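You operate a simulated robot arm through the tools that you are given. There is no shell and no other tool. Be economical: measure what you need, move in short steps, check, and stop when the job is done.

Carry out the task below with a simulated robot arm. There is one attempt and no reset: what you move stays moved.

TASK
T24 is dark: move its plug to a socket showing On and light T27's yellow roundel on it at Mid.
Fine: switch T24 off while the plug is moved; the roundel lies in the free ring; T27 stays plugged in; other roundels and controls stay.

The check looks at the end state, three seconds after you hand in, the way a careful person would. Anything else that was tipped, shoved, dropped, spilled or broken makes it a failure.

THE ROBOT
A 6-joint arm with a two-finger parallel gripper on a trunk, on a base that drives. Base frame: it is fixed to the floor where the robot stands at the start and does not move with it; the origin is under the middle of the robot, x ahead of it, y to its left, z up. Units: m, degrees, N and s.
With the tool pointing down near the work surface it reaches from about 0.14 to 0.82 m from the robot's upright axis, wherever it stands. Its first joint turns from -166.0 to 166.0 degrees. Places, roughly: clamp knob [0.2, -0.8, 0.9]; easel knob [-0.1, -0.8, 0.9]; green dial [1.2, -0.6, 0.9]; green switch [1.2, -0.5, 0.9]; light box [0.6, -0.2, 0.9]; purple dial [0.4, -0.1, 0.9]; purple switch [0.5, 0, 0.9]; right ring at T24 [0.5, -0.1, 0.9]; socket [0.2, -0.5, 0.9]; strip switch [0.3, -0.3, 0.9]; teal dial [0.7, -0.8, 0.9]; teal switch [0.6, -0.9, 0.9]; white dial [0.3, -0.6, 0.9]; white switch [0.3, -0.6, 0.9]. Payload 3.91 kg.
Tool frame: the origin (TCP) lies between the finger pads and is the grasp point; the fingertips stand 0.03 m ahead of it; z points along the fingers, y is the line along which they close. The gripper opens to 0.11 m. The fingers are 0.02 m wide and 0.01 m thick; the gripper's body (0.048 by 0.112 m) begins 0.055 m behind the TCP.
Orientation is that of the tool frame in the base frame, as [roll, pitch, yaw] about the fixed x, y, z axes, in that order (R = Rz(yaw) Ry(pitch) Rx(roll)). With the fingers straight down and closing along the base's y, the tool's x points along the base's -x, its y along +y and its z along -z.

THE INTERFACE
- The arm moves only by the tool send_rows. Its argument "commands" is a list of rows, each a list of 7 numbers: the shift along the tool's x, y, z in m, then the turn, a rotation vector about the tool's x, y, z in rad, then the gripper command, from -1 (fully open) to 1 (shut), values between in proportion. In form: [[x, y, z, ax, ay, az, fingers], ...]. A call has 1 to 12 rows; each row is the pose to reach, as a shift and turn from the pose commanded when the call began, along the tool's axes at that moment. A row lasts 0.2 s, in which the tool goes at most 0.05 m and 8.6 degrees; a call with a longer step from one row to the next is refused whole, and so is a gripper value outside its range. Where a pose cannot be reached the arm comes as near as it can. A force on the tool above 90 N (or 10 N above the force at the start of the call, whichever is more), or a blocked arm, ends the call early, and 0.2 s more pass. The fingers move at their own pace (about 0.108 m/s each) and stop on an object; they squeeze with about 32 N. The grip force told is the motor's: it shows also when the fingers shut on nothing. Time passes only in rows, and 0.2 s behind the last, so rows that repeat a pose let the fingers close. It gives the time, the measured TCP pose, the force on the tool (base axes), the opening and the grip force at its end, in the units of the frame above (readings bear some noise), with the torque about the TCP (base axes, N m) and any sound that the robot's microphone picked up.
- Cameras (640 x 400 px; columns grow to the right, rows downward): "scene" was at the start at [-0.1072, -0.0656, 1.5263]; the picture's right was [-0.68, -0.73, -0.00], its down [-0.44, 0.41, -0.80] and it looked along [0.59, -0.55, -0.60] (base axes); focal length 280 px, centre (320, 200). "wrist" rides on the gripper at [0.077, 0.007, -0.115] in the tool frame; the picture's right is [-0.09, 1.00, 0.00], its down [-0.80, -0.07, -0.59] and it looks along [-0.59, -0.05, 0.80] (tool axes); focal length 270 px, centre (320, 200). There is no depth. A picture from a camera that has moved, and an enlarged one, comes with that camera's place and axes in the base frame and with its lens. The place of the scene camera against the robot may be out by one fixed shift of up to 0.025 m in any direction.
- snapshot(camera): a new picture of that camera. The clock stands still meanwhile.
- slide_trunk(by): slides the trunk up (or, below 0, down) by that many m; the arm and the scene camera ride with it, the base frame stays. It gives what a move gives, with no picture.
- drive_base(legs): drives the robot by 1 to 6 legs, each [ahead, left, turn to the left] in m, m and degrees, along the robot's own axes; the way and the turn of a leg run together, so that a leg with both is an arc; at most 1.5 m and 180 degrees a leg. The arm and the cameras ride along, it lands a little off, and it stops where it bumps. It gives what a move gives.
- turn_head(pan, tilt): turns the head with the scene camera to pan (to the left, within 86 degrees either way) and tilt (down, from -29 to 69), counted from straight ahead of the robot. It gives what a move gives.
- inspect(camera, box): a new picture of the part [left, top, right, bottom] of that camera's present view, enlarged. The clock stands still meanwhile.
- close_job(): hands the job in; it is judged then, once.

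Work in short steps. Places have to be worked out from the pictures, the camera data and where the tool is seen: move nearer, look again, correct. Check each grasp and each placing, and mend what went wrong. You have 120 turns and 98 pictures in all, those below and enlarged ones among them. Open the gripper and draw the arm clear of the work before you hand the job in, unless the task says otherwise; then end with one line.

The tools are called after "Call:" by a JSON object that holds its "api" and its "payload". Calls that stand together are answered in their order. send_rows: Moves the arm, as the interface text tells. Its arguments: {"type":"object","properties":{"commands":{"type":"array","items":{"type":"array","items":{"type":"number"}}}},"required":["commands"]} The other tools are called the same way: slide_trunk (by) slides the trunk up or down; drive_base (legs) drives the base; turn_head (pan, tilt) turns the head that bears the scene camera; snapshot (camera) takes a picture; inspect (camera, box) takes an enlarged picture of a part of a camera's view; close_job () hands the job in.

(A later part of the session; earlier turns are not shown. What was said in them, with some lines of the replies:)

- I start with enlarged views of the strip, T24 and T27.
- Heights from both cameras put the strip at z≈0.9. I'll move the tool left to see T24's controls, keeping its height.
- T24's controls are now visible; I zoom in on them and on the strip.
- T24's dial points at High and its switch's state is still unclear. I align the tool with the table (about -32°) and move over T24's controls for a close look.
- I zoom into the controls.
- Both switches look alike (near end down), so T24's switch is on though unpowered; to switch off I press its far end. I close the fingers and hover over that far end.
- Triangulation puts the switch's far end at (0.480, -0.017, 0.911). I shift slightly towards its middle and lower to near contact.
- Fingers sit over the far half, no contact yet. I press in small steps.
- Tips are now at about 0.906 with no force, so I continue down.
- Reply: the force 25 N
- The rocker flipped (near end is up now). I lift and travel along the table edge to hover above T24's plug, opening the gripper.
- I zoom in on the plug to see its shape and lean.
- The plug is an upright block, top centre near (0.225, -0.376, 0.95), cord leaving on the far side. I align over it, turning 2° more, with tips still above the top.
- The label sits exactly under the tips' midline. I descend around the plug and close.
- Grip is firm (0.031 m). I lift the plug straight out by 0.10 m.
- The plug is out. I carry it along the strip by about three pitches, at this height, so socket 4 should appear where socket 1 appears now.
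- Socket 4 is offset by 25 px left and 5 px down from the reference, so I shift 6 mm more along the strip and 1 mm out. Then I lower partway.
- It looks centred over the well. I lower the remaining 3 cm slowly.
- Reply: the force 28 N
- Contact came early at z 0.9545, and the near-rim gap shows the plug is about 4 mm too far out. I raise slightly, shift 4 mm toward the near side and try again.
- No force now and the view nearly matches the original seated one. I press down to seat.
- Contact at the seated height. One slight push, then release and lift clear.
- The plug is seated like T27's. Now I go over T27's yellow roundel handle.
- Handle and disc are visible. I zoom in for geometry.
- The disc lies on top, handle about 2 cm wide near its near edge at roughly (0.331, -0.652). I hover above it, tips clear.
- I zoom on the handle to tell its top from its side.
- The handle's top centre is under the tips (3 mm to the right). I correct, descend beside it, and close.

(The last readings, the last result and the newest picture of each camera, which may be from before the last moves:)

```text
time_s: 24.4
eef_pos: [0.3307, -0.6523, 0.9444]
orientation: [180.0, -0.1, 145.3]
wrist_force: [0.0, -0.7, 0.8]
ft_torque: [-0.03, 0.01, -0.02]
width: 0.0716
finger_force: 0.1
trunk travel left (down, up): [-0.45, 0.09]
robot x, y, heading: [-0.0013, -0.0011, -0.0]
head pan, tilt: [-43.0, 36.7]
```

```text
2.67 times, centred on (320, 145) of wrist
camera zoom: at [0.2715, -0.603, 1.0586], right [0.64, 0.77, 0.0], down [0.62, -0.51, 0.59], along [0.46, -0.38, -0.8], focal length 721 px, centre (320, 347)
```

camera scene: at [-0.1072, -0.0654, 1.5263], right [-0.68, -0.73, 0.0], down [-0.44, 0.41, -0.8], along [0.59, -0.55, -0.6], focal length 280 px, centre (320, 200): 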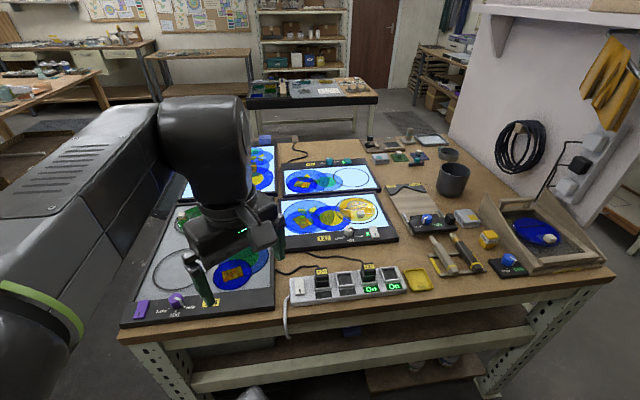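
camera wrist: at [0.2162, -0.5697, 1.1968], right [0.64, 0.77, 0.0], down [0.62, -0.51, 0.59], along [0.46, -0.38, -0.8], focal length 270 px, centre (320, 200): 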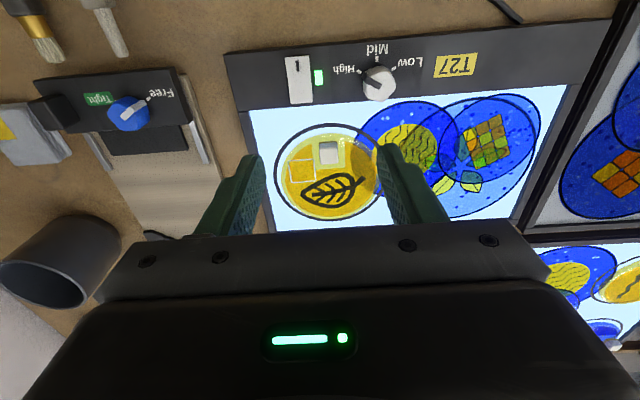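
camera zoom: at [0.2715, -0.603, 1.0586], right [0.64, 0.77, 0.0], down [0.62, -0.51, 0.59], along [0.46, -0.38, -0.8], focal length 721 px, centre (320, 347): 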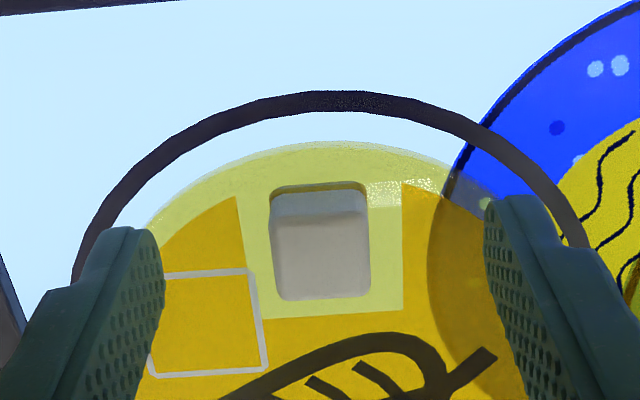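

Tips are just below the handle's top. I lower 6 mm more and close.

Call:
{"api": "send_rows", "payload": {"commands": [[0, 0, 0.003, 0, 0, 0, -0.3], [0, 0, 0.006, 0, 0, 0, -0.3]]}}

Call:
{"api": "send_rows", "payload": {"commands": [[0, 0, 0, 0, 0, 0, 0.4], [0, 0, 0, 0, 0, 0, 1], [0, 0, 0, 0, 0, 0, 1], [0, 0, 0, 0, 0, 0, 1]]}}

Call:
{"api": "inspect", "payload": {"camera": "wrist", "box": [200, 70, 440, 220]}}

```text
time_s: 25.0
eef_pos: [0.3312, -0.6534, 0.938]
orientation: [-179.9, 0.0, 145.3]
wrist_force: [-0.3, -1.4, -0.4]
ft_torque: [-0.01, 0.0, 0.01]
width: 0.0716
finger_force: 0.2
trunk travel left (down, up): [-0.45, 0.09]
robot x, y, heading: [0.0029, -0.0006, 0.2]
head pan, tilt: [-43.0, 36.7]
```

```text
time_s: 26.0
eef_pos: [0.3322, -0.653, 0.938]
orientation: [-180.0, 0.0, 145.3]
wrist_force: [0.3, 0.0, 0.1]
ft_torque: [-0.01, -0.04, -0.02]
width: 0.0211
finger_force: 32.3
trunk travel left (down, up): [-0.45, 0.09]
robot x, y, heading: [0.0008, 0.0027, 0.1]
head pan, tilt: [-43.0, 36.7]
```

```text
2.67 times, centred on (320, 145) of wrist
camera zoom: at [0.2713, -0.6027, 1.0528], right [0.64, 0.77, 0.0], down [0.62, -0.51, 0.59], along [0.46, -0.38, -0.8], focal length 721 px, centre (320, 347)
```

zoom: 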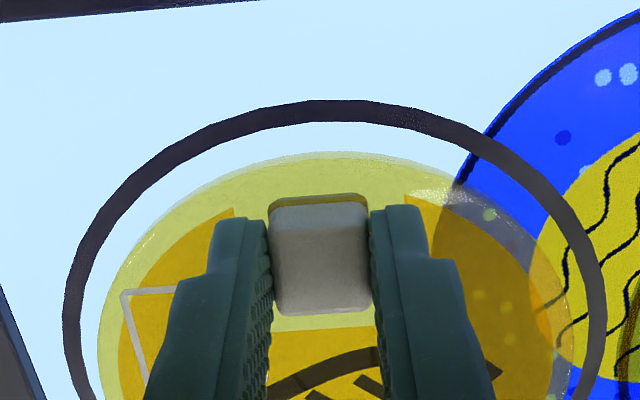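

Handle is gripped (0.021 m). I lift slowly and check that the disc comes cleanly off.

Call:
{"api": "send_rows", "payload": {"commands": [[0, 0, -0.005, 0, 0, 0, 1], [0, 0, -0.015, 0, 0, 0, 1], [0, 0, -0.035, 0, 0, 0, 1], [0, 0, -0.06, 0, 0, 0, 1], [0, 0, -0.09, 0, 0, 0, 1], [0, 0, -0.11, 0, 0, 0, 1], [0, 0, -0.11, 0, 0, 0, 1]]}}

Call:
{"api": "snapshot", "payload": {"camera": "wrist"}}

Call:
{"api": "inspect", "payload": {"camera": "scene", "box": [230, 130, 430, 260]}}

```text
time_s: 27.6
eef_pos: [0.3297, -0.6517, 1.047]
orientation: [-180.0, 0.0, 145.3]
wrist_force: [0.6, -0.7, -1.7]
ft_torque: [0.03, 0.06, 0.01]
width: 0.0211
finger_force: 31.8
trunk travel left (down, up): [-0.45, 0.09]
robot x, y, heading: [-0.0022, 0.0025, 0.1]
head pan, tilt: [-43.0, 36.7]
```

```text
56 pictures are left
camera wrist: at [0.2693, -0.6008, 1.1618], right [0.64, 0.77, 0.0], down [0.62, -0.51, 0.59], along [0.46, -0.38, -0.8], focal length 270 px, centre (320, 200)
```

wrist: 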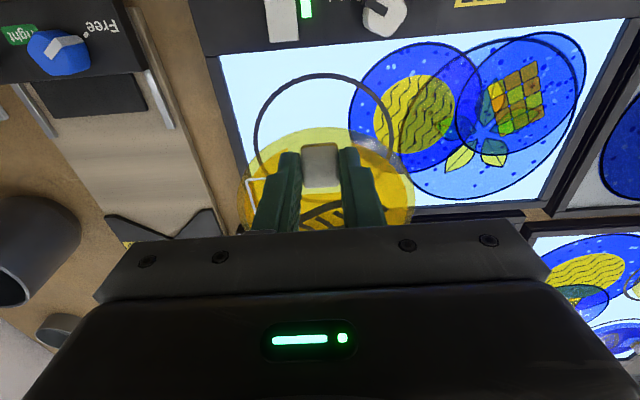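

```text
3.08 times, centred on (330, 195) of scene
camera zoom: at [-0.107, -0.0658, 1.5263], right [-0.68, -0.73, 0.0], down [-0.44, 0.41, -0.8], along [0.59, -0.55, -0.6], focal length 862 px, centre (289, 215)
```

zoom: 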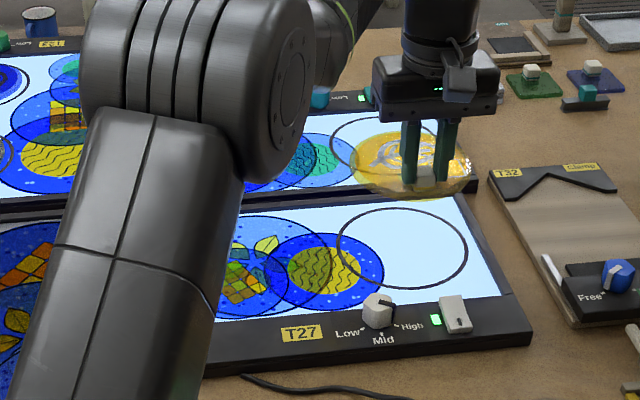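

The disc came up clean and level. I carry it toward T24's free ring.

Call:
{"api": "send_rows", "payload": {"commands": [[0.014, 0.04, 0, 0, 0, 0, 1], [0.028, 0.08, 0, 0, 0, 0, 1], [0.042, 0.12, 0, 0, 0, 0, 1], [0.056, 0.16, 0, 0, 0, 0, 1], [0.07, 0.2, 0, 0, 0, 0, 1], [0.084, 0.24, 0, 0, 0, 0, 1], [0.098, 0.279, 0, 0, 0, 0, 1], [0.112, 0.319, 0, 0, 0, 0, 1], [0.126, 0.359, 0, 0, 0, 0, 1], [0.14, 0.399, 0, 0, 0, 0, 1], [0.154, 0.439, 0, 0, 0, 0, 1], [0.168, 0.479, 0, 0, 0, 0, 1]]}}

Call:
{"api": "send_rows", "payload": {"commands": [[0.013, 0.036, 0, 0, 0, 0, 1], [0.0255, 0.0716, 0, 0, 0, 0, 1], [0.0255, 0.0716, 0, 0, 0, 0, 1]]}}

Call:
{"api": "snapshot", "payload": {"camera": "wrist"}}

Call:
{"api": "inspect", "payload": {"camera": "scene", "box": [80, 180, 290, 340]}}

```text
time_s: 30.2
eef_pos: [0.4652, -0.1605, 1.0487]
orientation: [-179.9, 0.0, 145.2]
wrist_force: [-0.2, 0.0, -0.4]
ft_torque: [0.05, 0.02, 0.01]
width: 0.0213
finger_force: 32.0
trunk travel left (down, up): [-0.45, 0.09]
robot x, y, heading: [0.0007, 0.0011, -0.0]
head pan, tilt: [-43.0, 36.7]
```

```text
time_s: 31.0
eef_pos: [0.4874, -0.0857, 1.0453]
orientation: [-180.0, -0.1, 145.3]
wrist_force: [-0.6, 0.5, -0.4]
ft_torque: [0.06, 0.03, -0.03]
width: 0.0215
finger_force: 32.3
trunk travel left (down, up): [-0.45, 0.09]
robot x, y, heading: [0.0008, -0.0017, 0.2]
head pan, tilt: [-43.0, 36.7]
```

```text
54 pictures are left
camera wrist: at [0.4275, -0.0361, 1.1599], right [0.64, 0.77, 0.0], down [0.62, -0.51, 0.59], along [0.46, -0.38, -0.8], focal length 270 px, centre (320, 200)
```

wrist: 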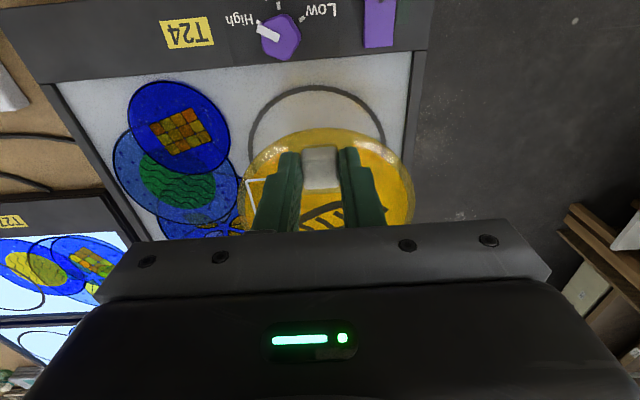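

```text
2.50 times, centred on (185, 260) of scene
camera zoom: at [-0.107, -0.0656, 1.5263], right [-0.68, -0.73, 0.0], down [-0.44, 0.41, -0.8], along [0.59, -0.55, -0.6], focal length 701 px, centre (658, 50)
```

zoom: 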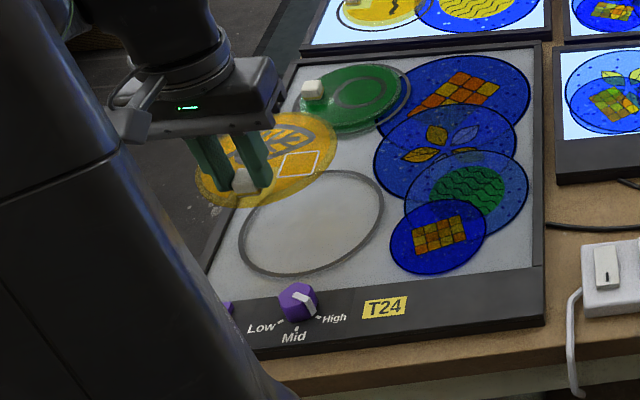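

I zoom in to compare ring and disc accurately.

Call:
{"api": "inspect", "payload": {"camera": "wrist", "box": [220, 60, 440, 235]}}

```text
2.29 times, centred on (330, 148) of wrist
camera zoom: at [0.4275, -0.0361, 1.1599], right [0.64, 0.77, 0.0], down [0.62, -0.51, 0.59], along [0.46, -0.38, -0.8], focal length 618 px, centre (297, 320)
```

zoom: 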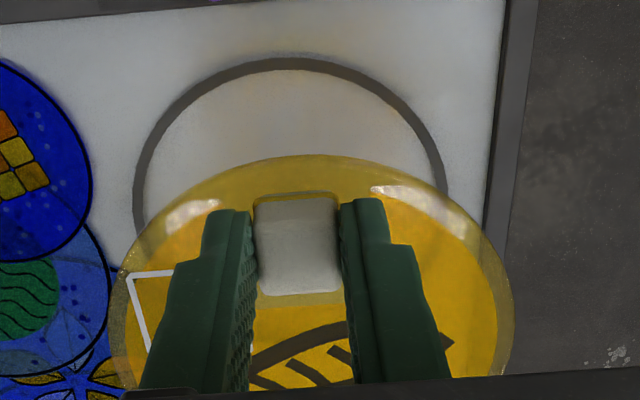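

Estimates agree the disc must go about 9 mm further out and 6 mm toward the strip side. I correct and lower to about 2.5 cm above the panel.

Call:
{"api": "send_rows", "payload": {"commands": [[-0.009, -0.006, 0.02, 0, 0, 0, 1], [-0.009, -0.006, 0.05, 0, 0, 0, 1], [-0.009, -0.006, 0.08, 0, 0, 0, 1], [-0.009, -0.006, 0.08, 0, 0, 0, 1]]}}

Call:
{"api": "inspect", "payload": {"camera": "wrist", "box": [220, 60, 440, 235]}}

Call:
{"api": "inspect", "payload": {"camera": "scene", "box": [120, 220, 260, 330]}}

```text
time_s: 32.0
eef_pos: [0.4895, -0.0973, 0.9665]
orientation: [180.0, 0.0, 145.3]
wrist_force: [0.7, 1.2, -1.3]
ft_torque: [0.02, 0.07, 0.0]
width: 0.0212
finger_force: 31.4
trunk travel left (down, up): [-0.45, 0.09]
robot x, y, heading: [-0.0009, 0.0005, -0.0]
head pan, tilt: [-43.0, 36.7]
```

```text
2.29 times, centred on (330, 148) of wrist
camera zoom: at [0.4295, -0.0475, 1.0813], right [0.64, 0.77, 0.0], down [0.62, -0.51, 0.59], along [0.46, -0.38, -0.8], focal length 618 px, centre (297, 320)
```

zoom: 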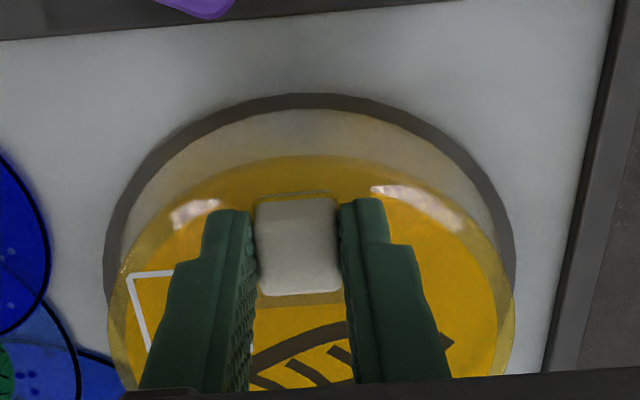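

```text
3.64 times, centred on (190, 275) of scene
camera zoom: at [-0.1068, -0.0655, 1.5264], right [-0.68, -0.73, 0.0], down [-0.44, 0.41, -0.8], along [0.59, -0.55, -0.6], focal length 1019 px, centre (793, -73)
```

zoom: 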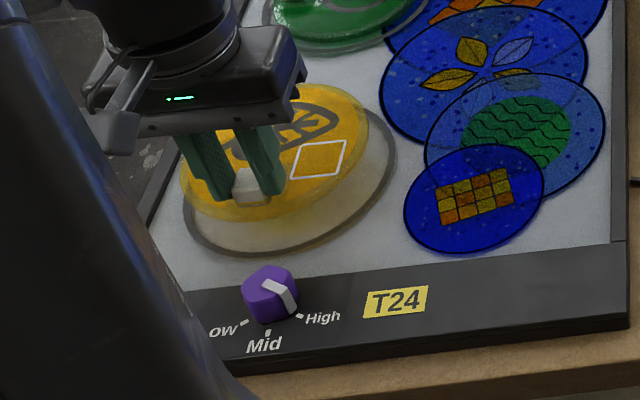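

Disc and ring are laterally centred; along the other axis within about 2–3 mm. I shift 2 mm out and lower to the resting height.

Call:
{"api": "send_rows", "payload": {"commands": [[-0.002, 0, 0.01, 0, 0, 0, 1], [-0.002, 0, 0.018, 0, 0, 0, 1], [-0.002, 0, 0.023, 0, 0, 0, 1], [-0.002, 0, 0.026, 0, 0, 0, 1]]}}

Call:
{"api": "inspect", "payload": {"camera": "wrist", "box": [220, 60, 440, 235]}}

```text
time_s: 33.0
eef_pos: [0.4911, -0.0992, 0.9431]
orientation: [-180.0, 0.0, 145.4]
wrist_force: [-0.1, -0.8, -1.6]
ft_torque: [0.03, 0.03, 0.0]
width: 0.0213
finger_force: 32.2
trunk travel left (down, up): [-0.45, 0.09]
robot x, y, heading: [0.0004, 0.0015, -0.1]
head pan, tilt: [-43.0, 36.7]
```

```text
2.29 times, centred on (330, 148) of wrist
camera zoom: at [0.4322, -0.0502, 1.0573], right [0.64, 0.77, 0.0], down [0.62, -0.51, 0.59], along [0.46, -0.38, -0.8], focal length 618 px, centre (297, 320)
```

zoom: 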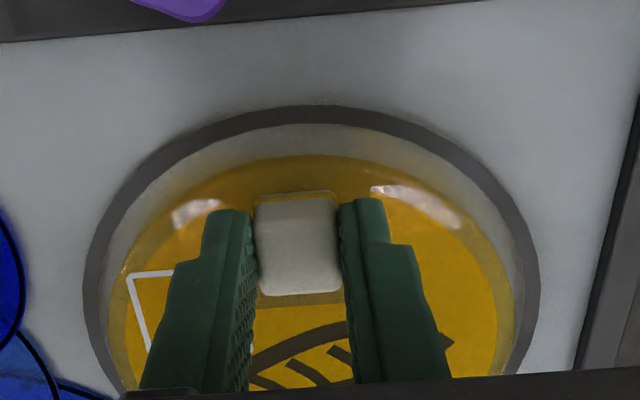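

Well centred. I lower the last millimetres until contact.

Call:
{"api": "send_rows", "payload": {"commands": [[0, 0, 0.002, 0, 0, 0, 1], [0, 0, 0.004, 0, 0, 0, 1]]}}

Call:
{"api": "send_rows", "payload": {"commands": [[0, 0, 0.0015, 0, 0, 0, 1], [0, 0, 0.003, 0, 0, 0, 1]]}}

```text
time_s: 33.6
eef_pos: [0.4922, -0.0998, 0.9396]
orientation: [180.0, 0.0, 145.3]
wrist_force: [0.4, -0.3, -0.9]
ft_torque: [0.0, 0.02, 0.01]
width: 0.0214
finger_force: 31.7
trunk travel left (down, up): [-0.45, 0.09]
robot x, y, heading: [0.0054, -0.0016, -0.2]
head pan, tilt: [-43.0, 36.7]
```

```text
time_s: 34.2
eef_pos: [0.4923, -0.1001, 0.938]
orientation: [179.9, 0.3, 145.4]
wrist_force: [1.9, 0.1, 22.7]
ft_torque: [0.14, 0.22, -0.03]
width: 0.0212
finger_force: 31.8
trunk travel left (down, up): [-0.45, 0.09]
robot x, y, heading: [-0.0026, -0.0006, 0.0]
head pan, tilt: [-43.0, 36.7]
```

It rests on the panel. I ease off slightly, release and rise.

Call:
{"api": "send_rows", "payload": {"commands": [[0, 0, -0.002, 0, 0, 0, 1], [0, 0, -0.002, 0, 0, 0, 0.5], [0, 0, -0.002, 0, 0, 0, 0], [0, 0, -0.002, 0, 0, 0, -0.2], [0, 0, -0.002, 0, 0, 0, -0.2], [0, 0, -0.03, 0, 0, 0, -0.2], [0, 0, -0.07, 0, 0, 0, -0.2], [0.02, 0, -0.11, 0, 0, 0, -0.2], [0.02, 0, -0.11, 0, 0, 0, -0.2]]}}

Call:
{"api": "snapshot", "payload": {"camera": "wrist"}}

```text
time_s: 36.2
eef_pos: [0.474, -0.0904, 1.0459]
orientation: [180.0, 0.0, 145.2]
wrist_force: [-0.6, 0.5, -0.2]
ft_torque: [-0.02, -0.01, 0.01]
width: 0.0657
finger_force: 0.0
trunk travel left (down, up): [-0.45, 0.09]
robot x, y, heading: [0.0016, 0.0005, 0.3]
head pan, tilt: [-43.0, 36.7]
```

```text
48 pictures are left
camera wrist: at [0.4147, -0.0408, 1.1617], right [0.64, 0.77, 0.0], down [0.62, -0.51, 0.59], along [0.46, -0.38, -0.8], focal length 270 px, centre (320, 200)
```

wrist: 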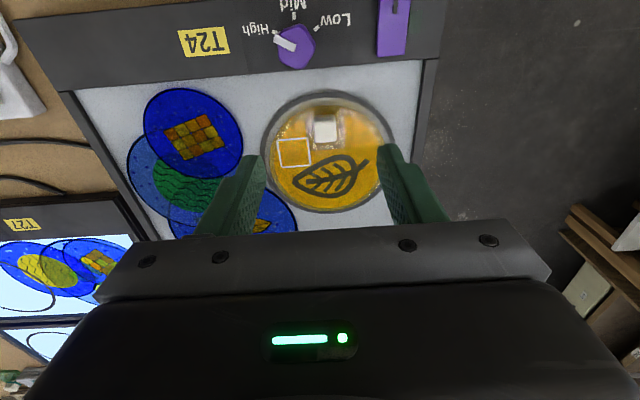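

The roundel is centred in its ring. Next the dial: I hover over it, around (0.423, -0.073).

Call:
{"api": "send_rows", "payload": {"commands": [[0.026, -0.0075, 0.01, 0, 0, 0, -0.2], [0.052, -0.0147, 0.025, 0, 0, 0, -0.2], [0.052, -0.0147, 0.025, 0, 0, 0, -0.2]]}}

Call:
{"api": "inspect", "payload": {"camera": "wrist", "box": [220, 40, 420, 165]}}

```text
time_s: 37.0
eef_pos: [0.4219, -0.0731, 1.0191]
orientation: [-180.0, 0.0, 145.3]
wrist_force: [-0.3, 1.0, -0.3]
ft_torque: [0.0, 0.01, 0.02]
width: 0.066
finger_force: 0.0
trunk travel left (down, up): [-0.45, 0.09]
robot x, y, heading: [-0.0045, -0.0006, 0.0]
head pan, tilt: [-43.0, 36.7]
```

```text
3.20 times, centred on (320, 102) of wrist
camera zoom: at [0.3612, -0.0239, 1.1336], right [0.64, 0.77, 0.0], down [0.62, -0.51, 0.59], along [0.46, -0.38, -0.8], focal length 865 px, centre (320, 512)
```

zoom: 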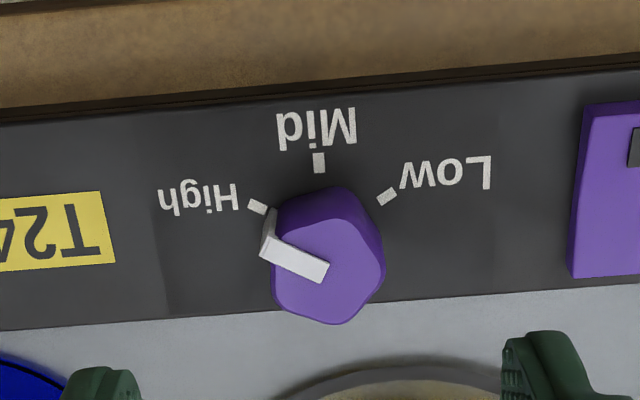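

The hex knob's centre is near (0.425, -0.075), top z≈0.92, pointer at High, Mid 60° clockwise from above. To grip on two flats I first turn the tool -30° and narrow the opening.

Call:
{"api": "send_rows", "payload": {"commands": [[-0.003, 0, 0.0, 0, 0, -0.131, 0.1], [-0.003, 0, 0.0, 0, 0, -0.262, 0.1], [-0.003, 0, 0.0, 0, 0, -0.393, 0.1], [-0.003, 0, 0.02, 0, 0, -0.5236, 0.1], [-0.003, 0, 0.035, 0, 0, -0.5236, 0.1], [-0.003, 0, 0.035, 0, 0, -0.5236, 0.1]]}}

Call:
{"api": "inspect", "payload": {"camera": "wrist", "box": [220, 60, 420, 185]}}

```text
time_s: 38.4
eef_pos: [0.4261, -0.073, 0.986]
orientation: [180.0, 0.1, 175.3]
wrist_force: [-0.7, 0.4, 0.0]
ft_torque: [0.0, 0.01, 0.02]
width: 0.0493
finger_force: 0.1
trunk travel left (down, up): [-0.45, 0.09]
robot x, y, heading: [0.0025, -0.0014, 0.3]
head pan, tilt: [-43.0, 36.7]
```

```text
3.20 times, centred on (320, 122) of wrist
camera zoom: at [0.3492, -0.06, 1.1004], right [0.17, 0.99, 0.0], down [0.79, -0.14, 0.59], along [0.59, -0.1, -0.8], focal length 865 px, centre (320, 448)
```

zoom: 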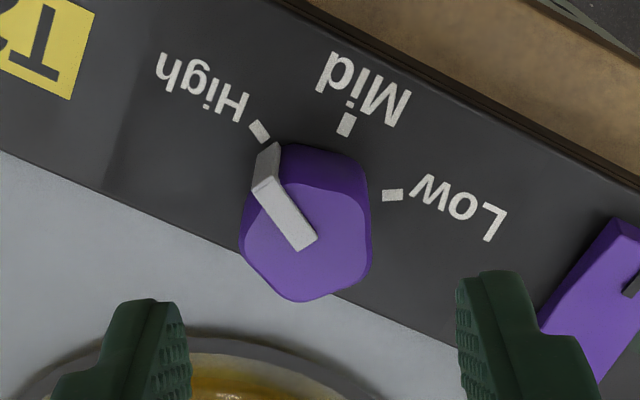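

The flats now face the fingers. I shift 3 mm, lower, and close on the knob.

Call:
{"api": "send_rows", "payload": {"commands": [[0, -0.003, 0.02, 0, 0, 0, 0.1], [0, -0.003, 0.038, 0, 0, 0, 0.1], [0, -0.003, 0.045, 0, 0, 0, 0.1], [0, -0.003, 0.045, 0, 0, 0, 0.7], [0, -0.003, 0.045, 0, 0, 0, 1], [0, -0.003, 0.045, 0, 0, 0, 1]]}}

Call:
{"api": "inspect", "payload": {"camera": "wrist", "box": [220, 60, 420, 185]}}

```text
time_s: 39.8
eef_pos: [0.4261, -0.0751, 0.9407]
orientation: [180.0, 0.0, 175.3]
wrist_force: [1.9, 3.1, -1.5]
ft_torque: [0.13, -0.12, -0.03]
width: 0.0291
finger_force: 45.0
trunk travel left (down, up): [-0.45, 0.09]
robot x, y, heading: [-0.0014, 0.0019, -0.2]
head pan, tilt: [-43.0, 36.7]
```

```text
3.20 times, centred on (320, 122) of wrist
camera zoom: at [0.3497, -0.0627, 1.0555], right [0.17, 0.99, 0.0], down [0.79, -0.14, 0.59], along [0.59, -0.1, -0.8], focal length 865 px, centre (320, 448)
```

zoom: 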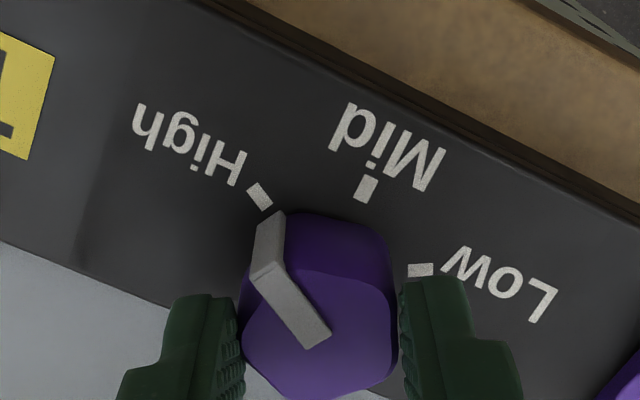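

Knob held at 0.029 m. I turn 60° clockwise (as seen from above) toward Mid.

Call:
{"api": "send_rows", "payload": {"commands": [[0, 0, 0, 0, 0, 0.131, 1], [0, 0, 0, 0, 0, 0.262, 1], [0, 0, 0, 0, 0, 0.393, 1], [0, 0, 0, 0, 0, 0.524, 1], [0, 0, 0, 0, 0, 0.655, 1], [0, 0, 0, 0, 0, 0.786, 1], [0, 0, 0, 0, 0, 0.917, 1], [0, 0, 0, 0, 0, 1.047, 1], [0, 0, 0, 0, 0, 1.047, 1]]}}

Call:
{"api": "inspect", "payload": {"camera": "wrist", "box": [220, 60, 420, 185]}}

Call:
{"api": "inspect", "payload": {"camera": "scene", "box": [110, 250, 250, 337]}}

```text
time_s: 41.8
eef_pos: [0.4265, -0.076, 0.9416]
orientation: [179.9, 0.1, 115.2]
wrist_force: [1.2, 6.3, 16.4]
ft_torque: [0.61, 0.43, 0.05]
width: 0.029
finger_force: 45.0
trunk travel left (down, up): [-0.45, 0.09]
robot x, y, heading: [-0.0023, 0.0012, 0.2]
head pan, tilt: [-43.0, 36.7]
```

```text
3.20 times, centred on (320, 122) of wrist
camera zoom: at [0.3987, -0.0033, 1.0553], right [0.94, 0.34, 0.0], down [0.28, -0.75, 0.6], along [0.21, -0.56, -0.8], focal length 865 px, centre (320, 448)
```

zoom: 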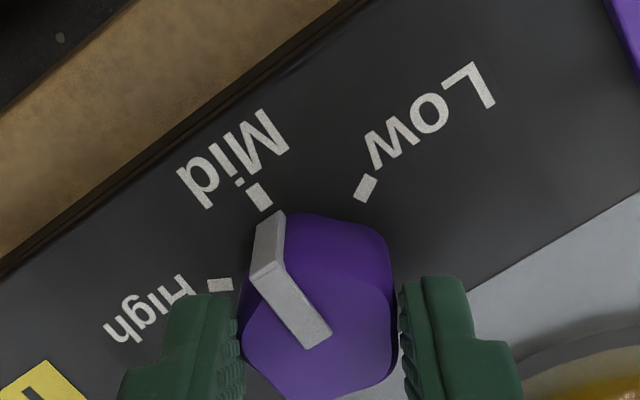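

```text
4.57 times, centred on (180, 294) of scene
camera zoom: at [-0.1079, -0.0646, 1.5265], right [-0.68, -0.73, 0.0], down [-0.44, 0.41, -0.8], along [0.59, -0.55, -0.6], focal length 1281 px, centre (960, -227)
```

zoom: 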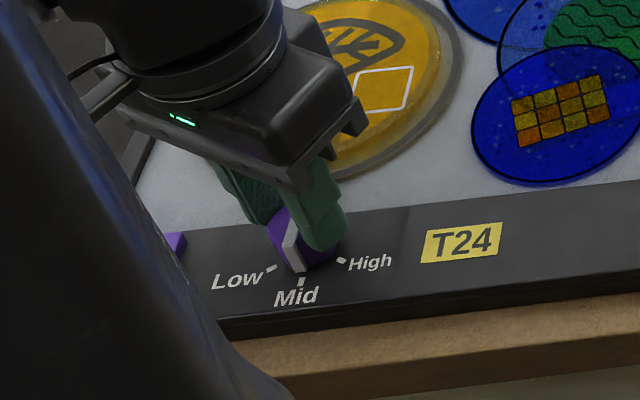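

The pointer is at Mid. I release with a very small opening, then rise so as not to brush the disc.

Call:
{"api": "send_rows", "payload": {"commands": [[0, 0, -0.001, 0, 0, 1.047e-09, 0.42], [0, 0, -0.002, 0, 0, 0, 0.35], [0, 0, -0.015, 0, 0, 0, 0.35], [0, 0, -0.045, 0, 0, 0, 0.2], [0, 0, -0.08, 0, 0, -0.131, 0], [0, 0, -0.1, 0, 0, -0.262, 0], [0, 0, -0.1, 0, 0, -0.393, 0.5], [0, 0, -0.1, 0, 0, -0.524, 1], [0, 0, -0.1, 0, 0, -0.524, 1], [0, 0, -0.1, 0, 0, -0.524, 1]]}}

Call:
{"api": "snapshot", "payload": {"camera": "wrist"}}

Call:
{"api": "inspect", "payload": {"camera": "scene", "box": [110, 230, 270, 337]}}

```text
time_s: 44.0
eef_pos: [0.4256, -0.0762, 1.0408]
orientation: [179.8, 0.0, 145.3]
wrist_force: [-0.1, 0.7, 0.1]
ft_torque: [0.02, 0.01, -0.03]
width: 0.0
finger_force: 32.1
trunk travel left (down, up): [-0.45, 0.09]
robot x, y, heading: [0.0017, -0.0008, 0.2]
head pan, tilt: [-43.0, 36.7]
```

```text
42 pictures are left
camera wrist: at [0.366, -0.0265, 1.1547], right [0.64, 0.77, 0.0], down [0.62, -0.51, 0.59], along [0.46, -0.38, -0.8], focal length 270 px, centre (320, 200)
```

wrist: 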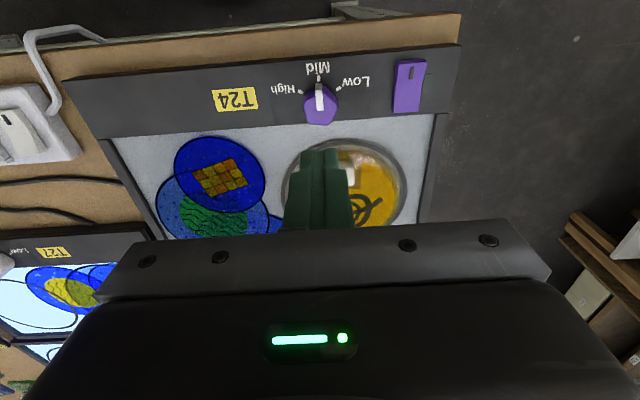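

```text
3.74 times, centred on (190, 284) of scene
camera zoom: at [-0.1071, -0.0655, 1.5263], right [-0.68, -0.73, 0.0], down [-0.44, 0.41, -0.8], along [0.59, -0.55, -0.6], focal length 1048 px, centre (806, -112)
```

zoom: 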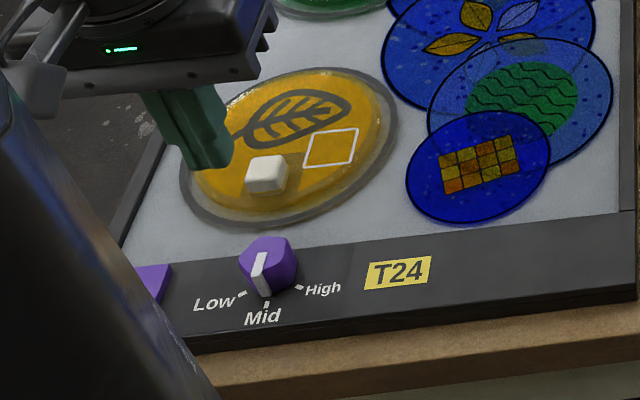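

Dial is at Mid, disc undisturbed. With fingers closed I hover over the near end of T24's switch.

Call:
{"api": "send_rows", "payload": {"commands": [[0.008, 0.027, 0, 0, 0, 0, 1], [0.016, 0.054, 0.02, 0, 0, 0, 1], [0.0232, 0.0788, 0.045, 0, 0, 0, 1], [0.0232, 0.0788, 0.06, 0, 0, 0, 1], [0.0232, 0.0788, 0.06, 0, 0, 0, 1]]}}

Call:
{"api": "inspect", "payload": {"camera": "wrist", "box": [200, 50, 440, 200]}}

```text
time_s: 45.2
eef_pos: [0.4501, 0.0012, 0.9811]
orientation: [179.9, 0.0, 145.3]
wrist_force: [-0.3, 0.1, 0.0]
ft_torque: [0.0, 0.01, 0.01]
width: 0.0
finger_force: 32.0
trunk travel left (down, up): [-0.45, 0.09]
robot x, y, heading: [0.002, 0.0038, -0.1]
head pan, tilt: [-43.0, 36.7]
```

```text
2.67 times, centred on (320, 125) of wrist
camera zoom: at [0.3906, 0.0497, 1.0949], right [0.64, 0.77, 0.0], down [0.62, -0.51, 0.59], along [0.46, -0.38, -0.8], focal length 721 px, centre (320, 400)
```

zoom: 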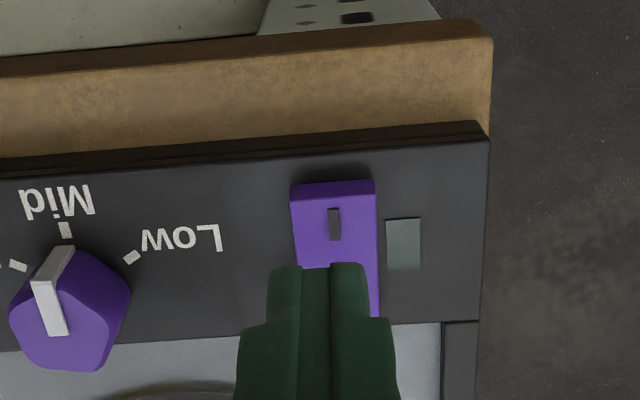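

The press point lies 8 mm inside the near end; I shift 4 mm laterally and press down gradually.

Call:
{"api": "send_rows", "payload": {"commands": [[0.001, 0.004, 0.02, 0, 0, 0, 1], [0.001, 0.004, 0.034, 0, 0, 0, 1], [0.001, 0.004, 0.039, 0, 0, 0, 1], [0.001, 0.004, 0.043, 0, 0, 0, 1], [0.001, 0.004, 0.046, 0, 0, 0, 1]]}}

Call:
{"api": "inspect", "payload": {"camera": "wrist", "box": [200, 50, 440, 200]}}

```text
time_s: 46.4
eef_pos: [0.4536, 0.004, 0.9339]
orientation: [-179.9, 0.1, 145.3]
wrist_force: [-0.2, 0.3, -0.1]
ft_torque: [0.04, 0.01, 0.02]
width: 0.0
finger_force: 31.7
trunk travel left (down, up): [-0.45, 0.09]
robot x, y, heading: [0.0027, -0.0015, -0.3]
head pan, tilt: [-43.0, 36.7]
```

```text
2.67 times, centred on (320, 125) of wrist
camera zoom: at [0.394, 0.0544, 1.0482], right [0.64, 0.77, 0.0], down [0.62, -0.51, 0.59], along [0.46, -0.38, -0.8], focal length 721 px, centre (320, 400)
```

zoom: 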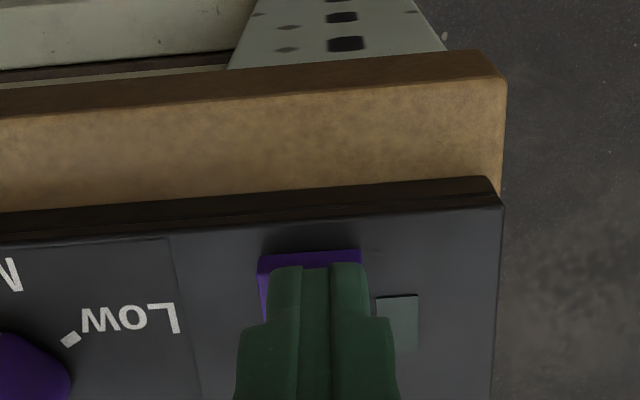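

Not flipped yet and no force; I press a few more millimetres.

Call:
{"api": "send_rows", "payload": {"commands": [[0, 0, 0.002, 0, 0, 0, 1], [0, 0, 0.004, 0, 0, 0, 1], [0, 0, 0.006, 0, 0, 0, 1]]}}

Call:
{"api": "inspect", "payload": {"camera": "wrist", "box": [200, 50, 440, 200]}}

```text
time_s: 47.2
eef_pos: [0.4539, 0.0043, 0.931]
orientation: [179.7, 0.4, 145.3]
wrist_force: [-1.2, -0.3, 56.7]
ft_torque: [-0.32, -0.5, -0.32]
width: 0.0
finger_force: 32.1
trunk travel left (down, up): [-0.45, 0.09]
robot x, y, heading: [-0.0, 0.0016, -0.0]
head pan, tilt: [-43.0, 36.7]
```

```text
2.67 times, centred on (320, 125) of wrist
camera zoom: at [0.3924, 0.0545, 1.0463], right [0.64, 0.77, 0.01], down [0.61, -0.51, 0.6], along [0.47, -0.38, -0.8], focal length 721 px, centre (320, 400)
```

zoom: 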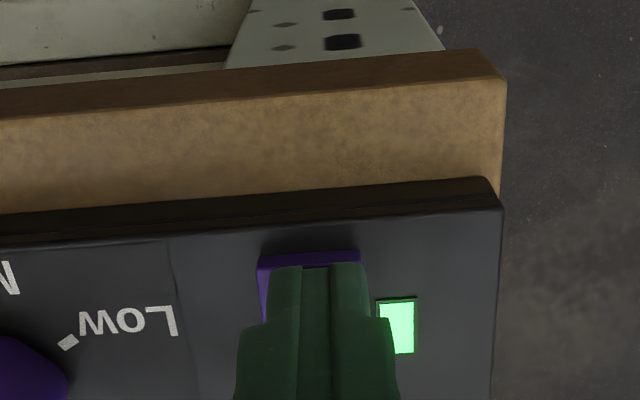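

The LED lit green: T24 is powered and on. I lift, open, and draw the arm clear for a final check.

Call:
{"api": "send_rows", "payload": {"commands": [[0, 0, -0.03, 0, 0, 0, 1], [0, 0, -0.07, 0, 0, 0, 1], [0, 0, -0.11, 0, 0, 0, 1], [0, 0, -0.15, 0, 0, 0, 0], [0, 0, -0.19, 0, 0, 0, -1], [0.04, 0, -0.21, 0, 0, 0, -1], [0.08, 0, -0.22, 0, 0, 0, -1], [0.12, 0, -0.22, 0, 0, 0, -1], [0.12, 0, -0.22, 0, 0, 0, -1]]}}

Call:
{"api": "snapshot", "payload": {"camera": "wrist"}}

Call:
{"api": "snapshot", "payload": {"camera": "scene"}}

```text
time_s: 49.2
eef_pos: [0.3536, 0.0746, 1.1495]
orientation: [-179.9, 0.0, 145.3]
wrist_force: [0.1, 0.9, -0.6]
ft_torque: [0.01, -0.07, -0.05]
width: 0.1097
finger_force: 0.0
trunk travel left (down, up): [-0.45, 0.09]
robot x, y, heading: [-0.0027, -0.0016, -0.2]
head pan, tilt: [-43.0, 36.7]
```

```text
37 pictures are left
camera wrist: at [0.2929, 0.125, 1.2638], right [0.64, 0.77, 0.0], down [0.62, -0.51, 0.59], along [0.46, -0.38, -0.8], focal length 270 px, centre (320, 200)
```

wrist: 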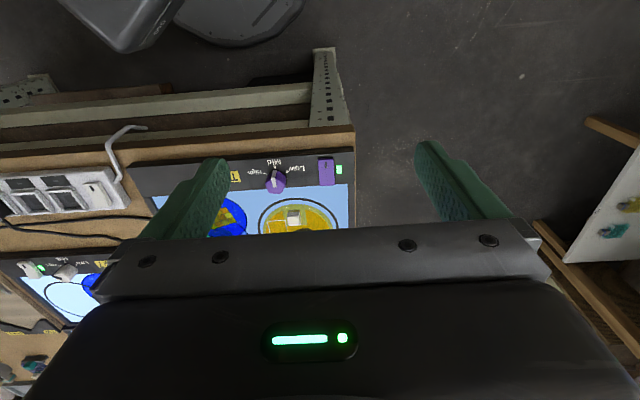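

```text
36 pictures are left
camera scene: at [-0.1072, -0.0654, 1.5263], right [-0.68, -0.73, 0.0], down [-0.44, 0.41, -0.8], along [0.59, -0.55, -0.6], focal length 280 px, centre (320, 200)
```

scene: 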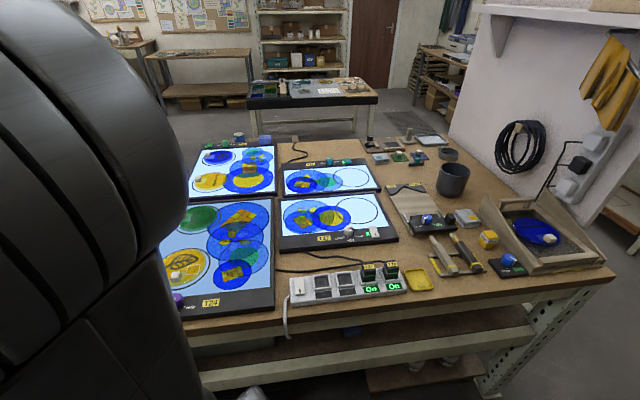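

T24 is lit. One last zoom on the strip, T27 and T24.

Call:
{"api": "inspect", "payload": {"camera": "scene", "box": [150, 190, 430, 320]}}

Call:
{"api": "inspect", "payload": {"camera": "wrist", "box": [200, 140, 400, 240]}}

```text
2.29 times, centred on (290, 255) of scene
camera zoom: at [-0.1072, -0.0654, 1.5263], right [-0.68, -0.73, 0.0], down [-0.44, 0.41, -0.8], along [0.59, -0.55, -0.6], focal length 641 px, centre (389, 74)
```

zoom: 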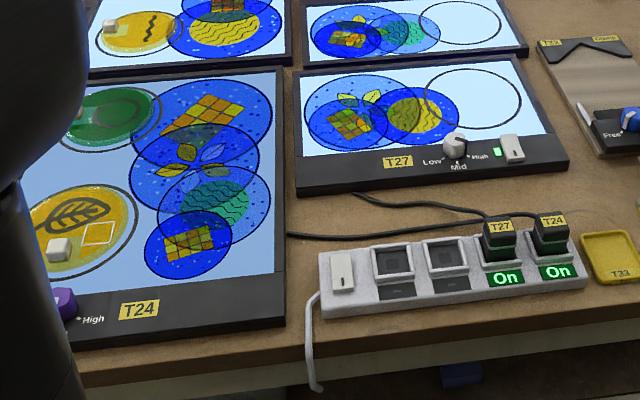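

```text
3.20 times, centred on (300, 190) of wrist
camera zoom: at [0.2929, 0.125, 1.2638], right [0.64, 0.77, 0.0], down [0.62, -0.51, 0.59], along [0.46, -0.38, -0.8], focal length 865 px, centre (384, 232)
```

zoom: 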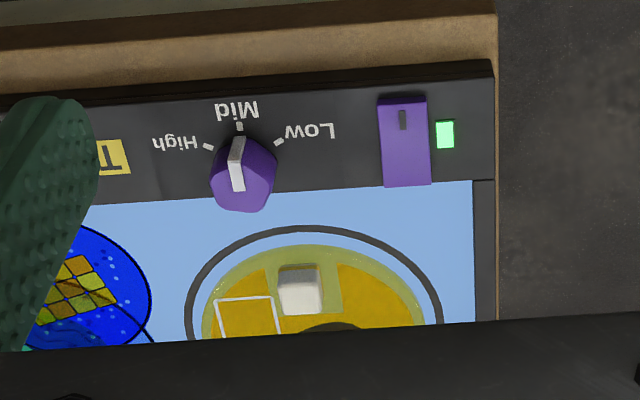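

Everything is as asked and the arm is clear, so I hand in.

Call:
{"api": "close_job", "payload": {}}

```text
The job is handed in.
```

T24's plug is now in the free On socket and T24 is lit at Mid, with T27's yellow roundel lying in its free ring; T27 is still plugged in and lit.
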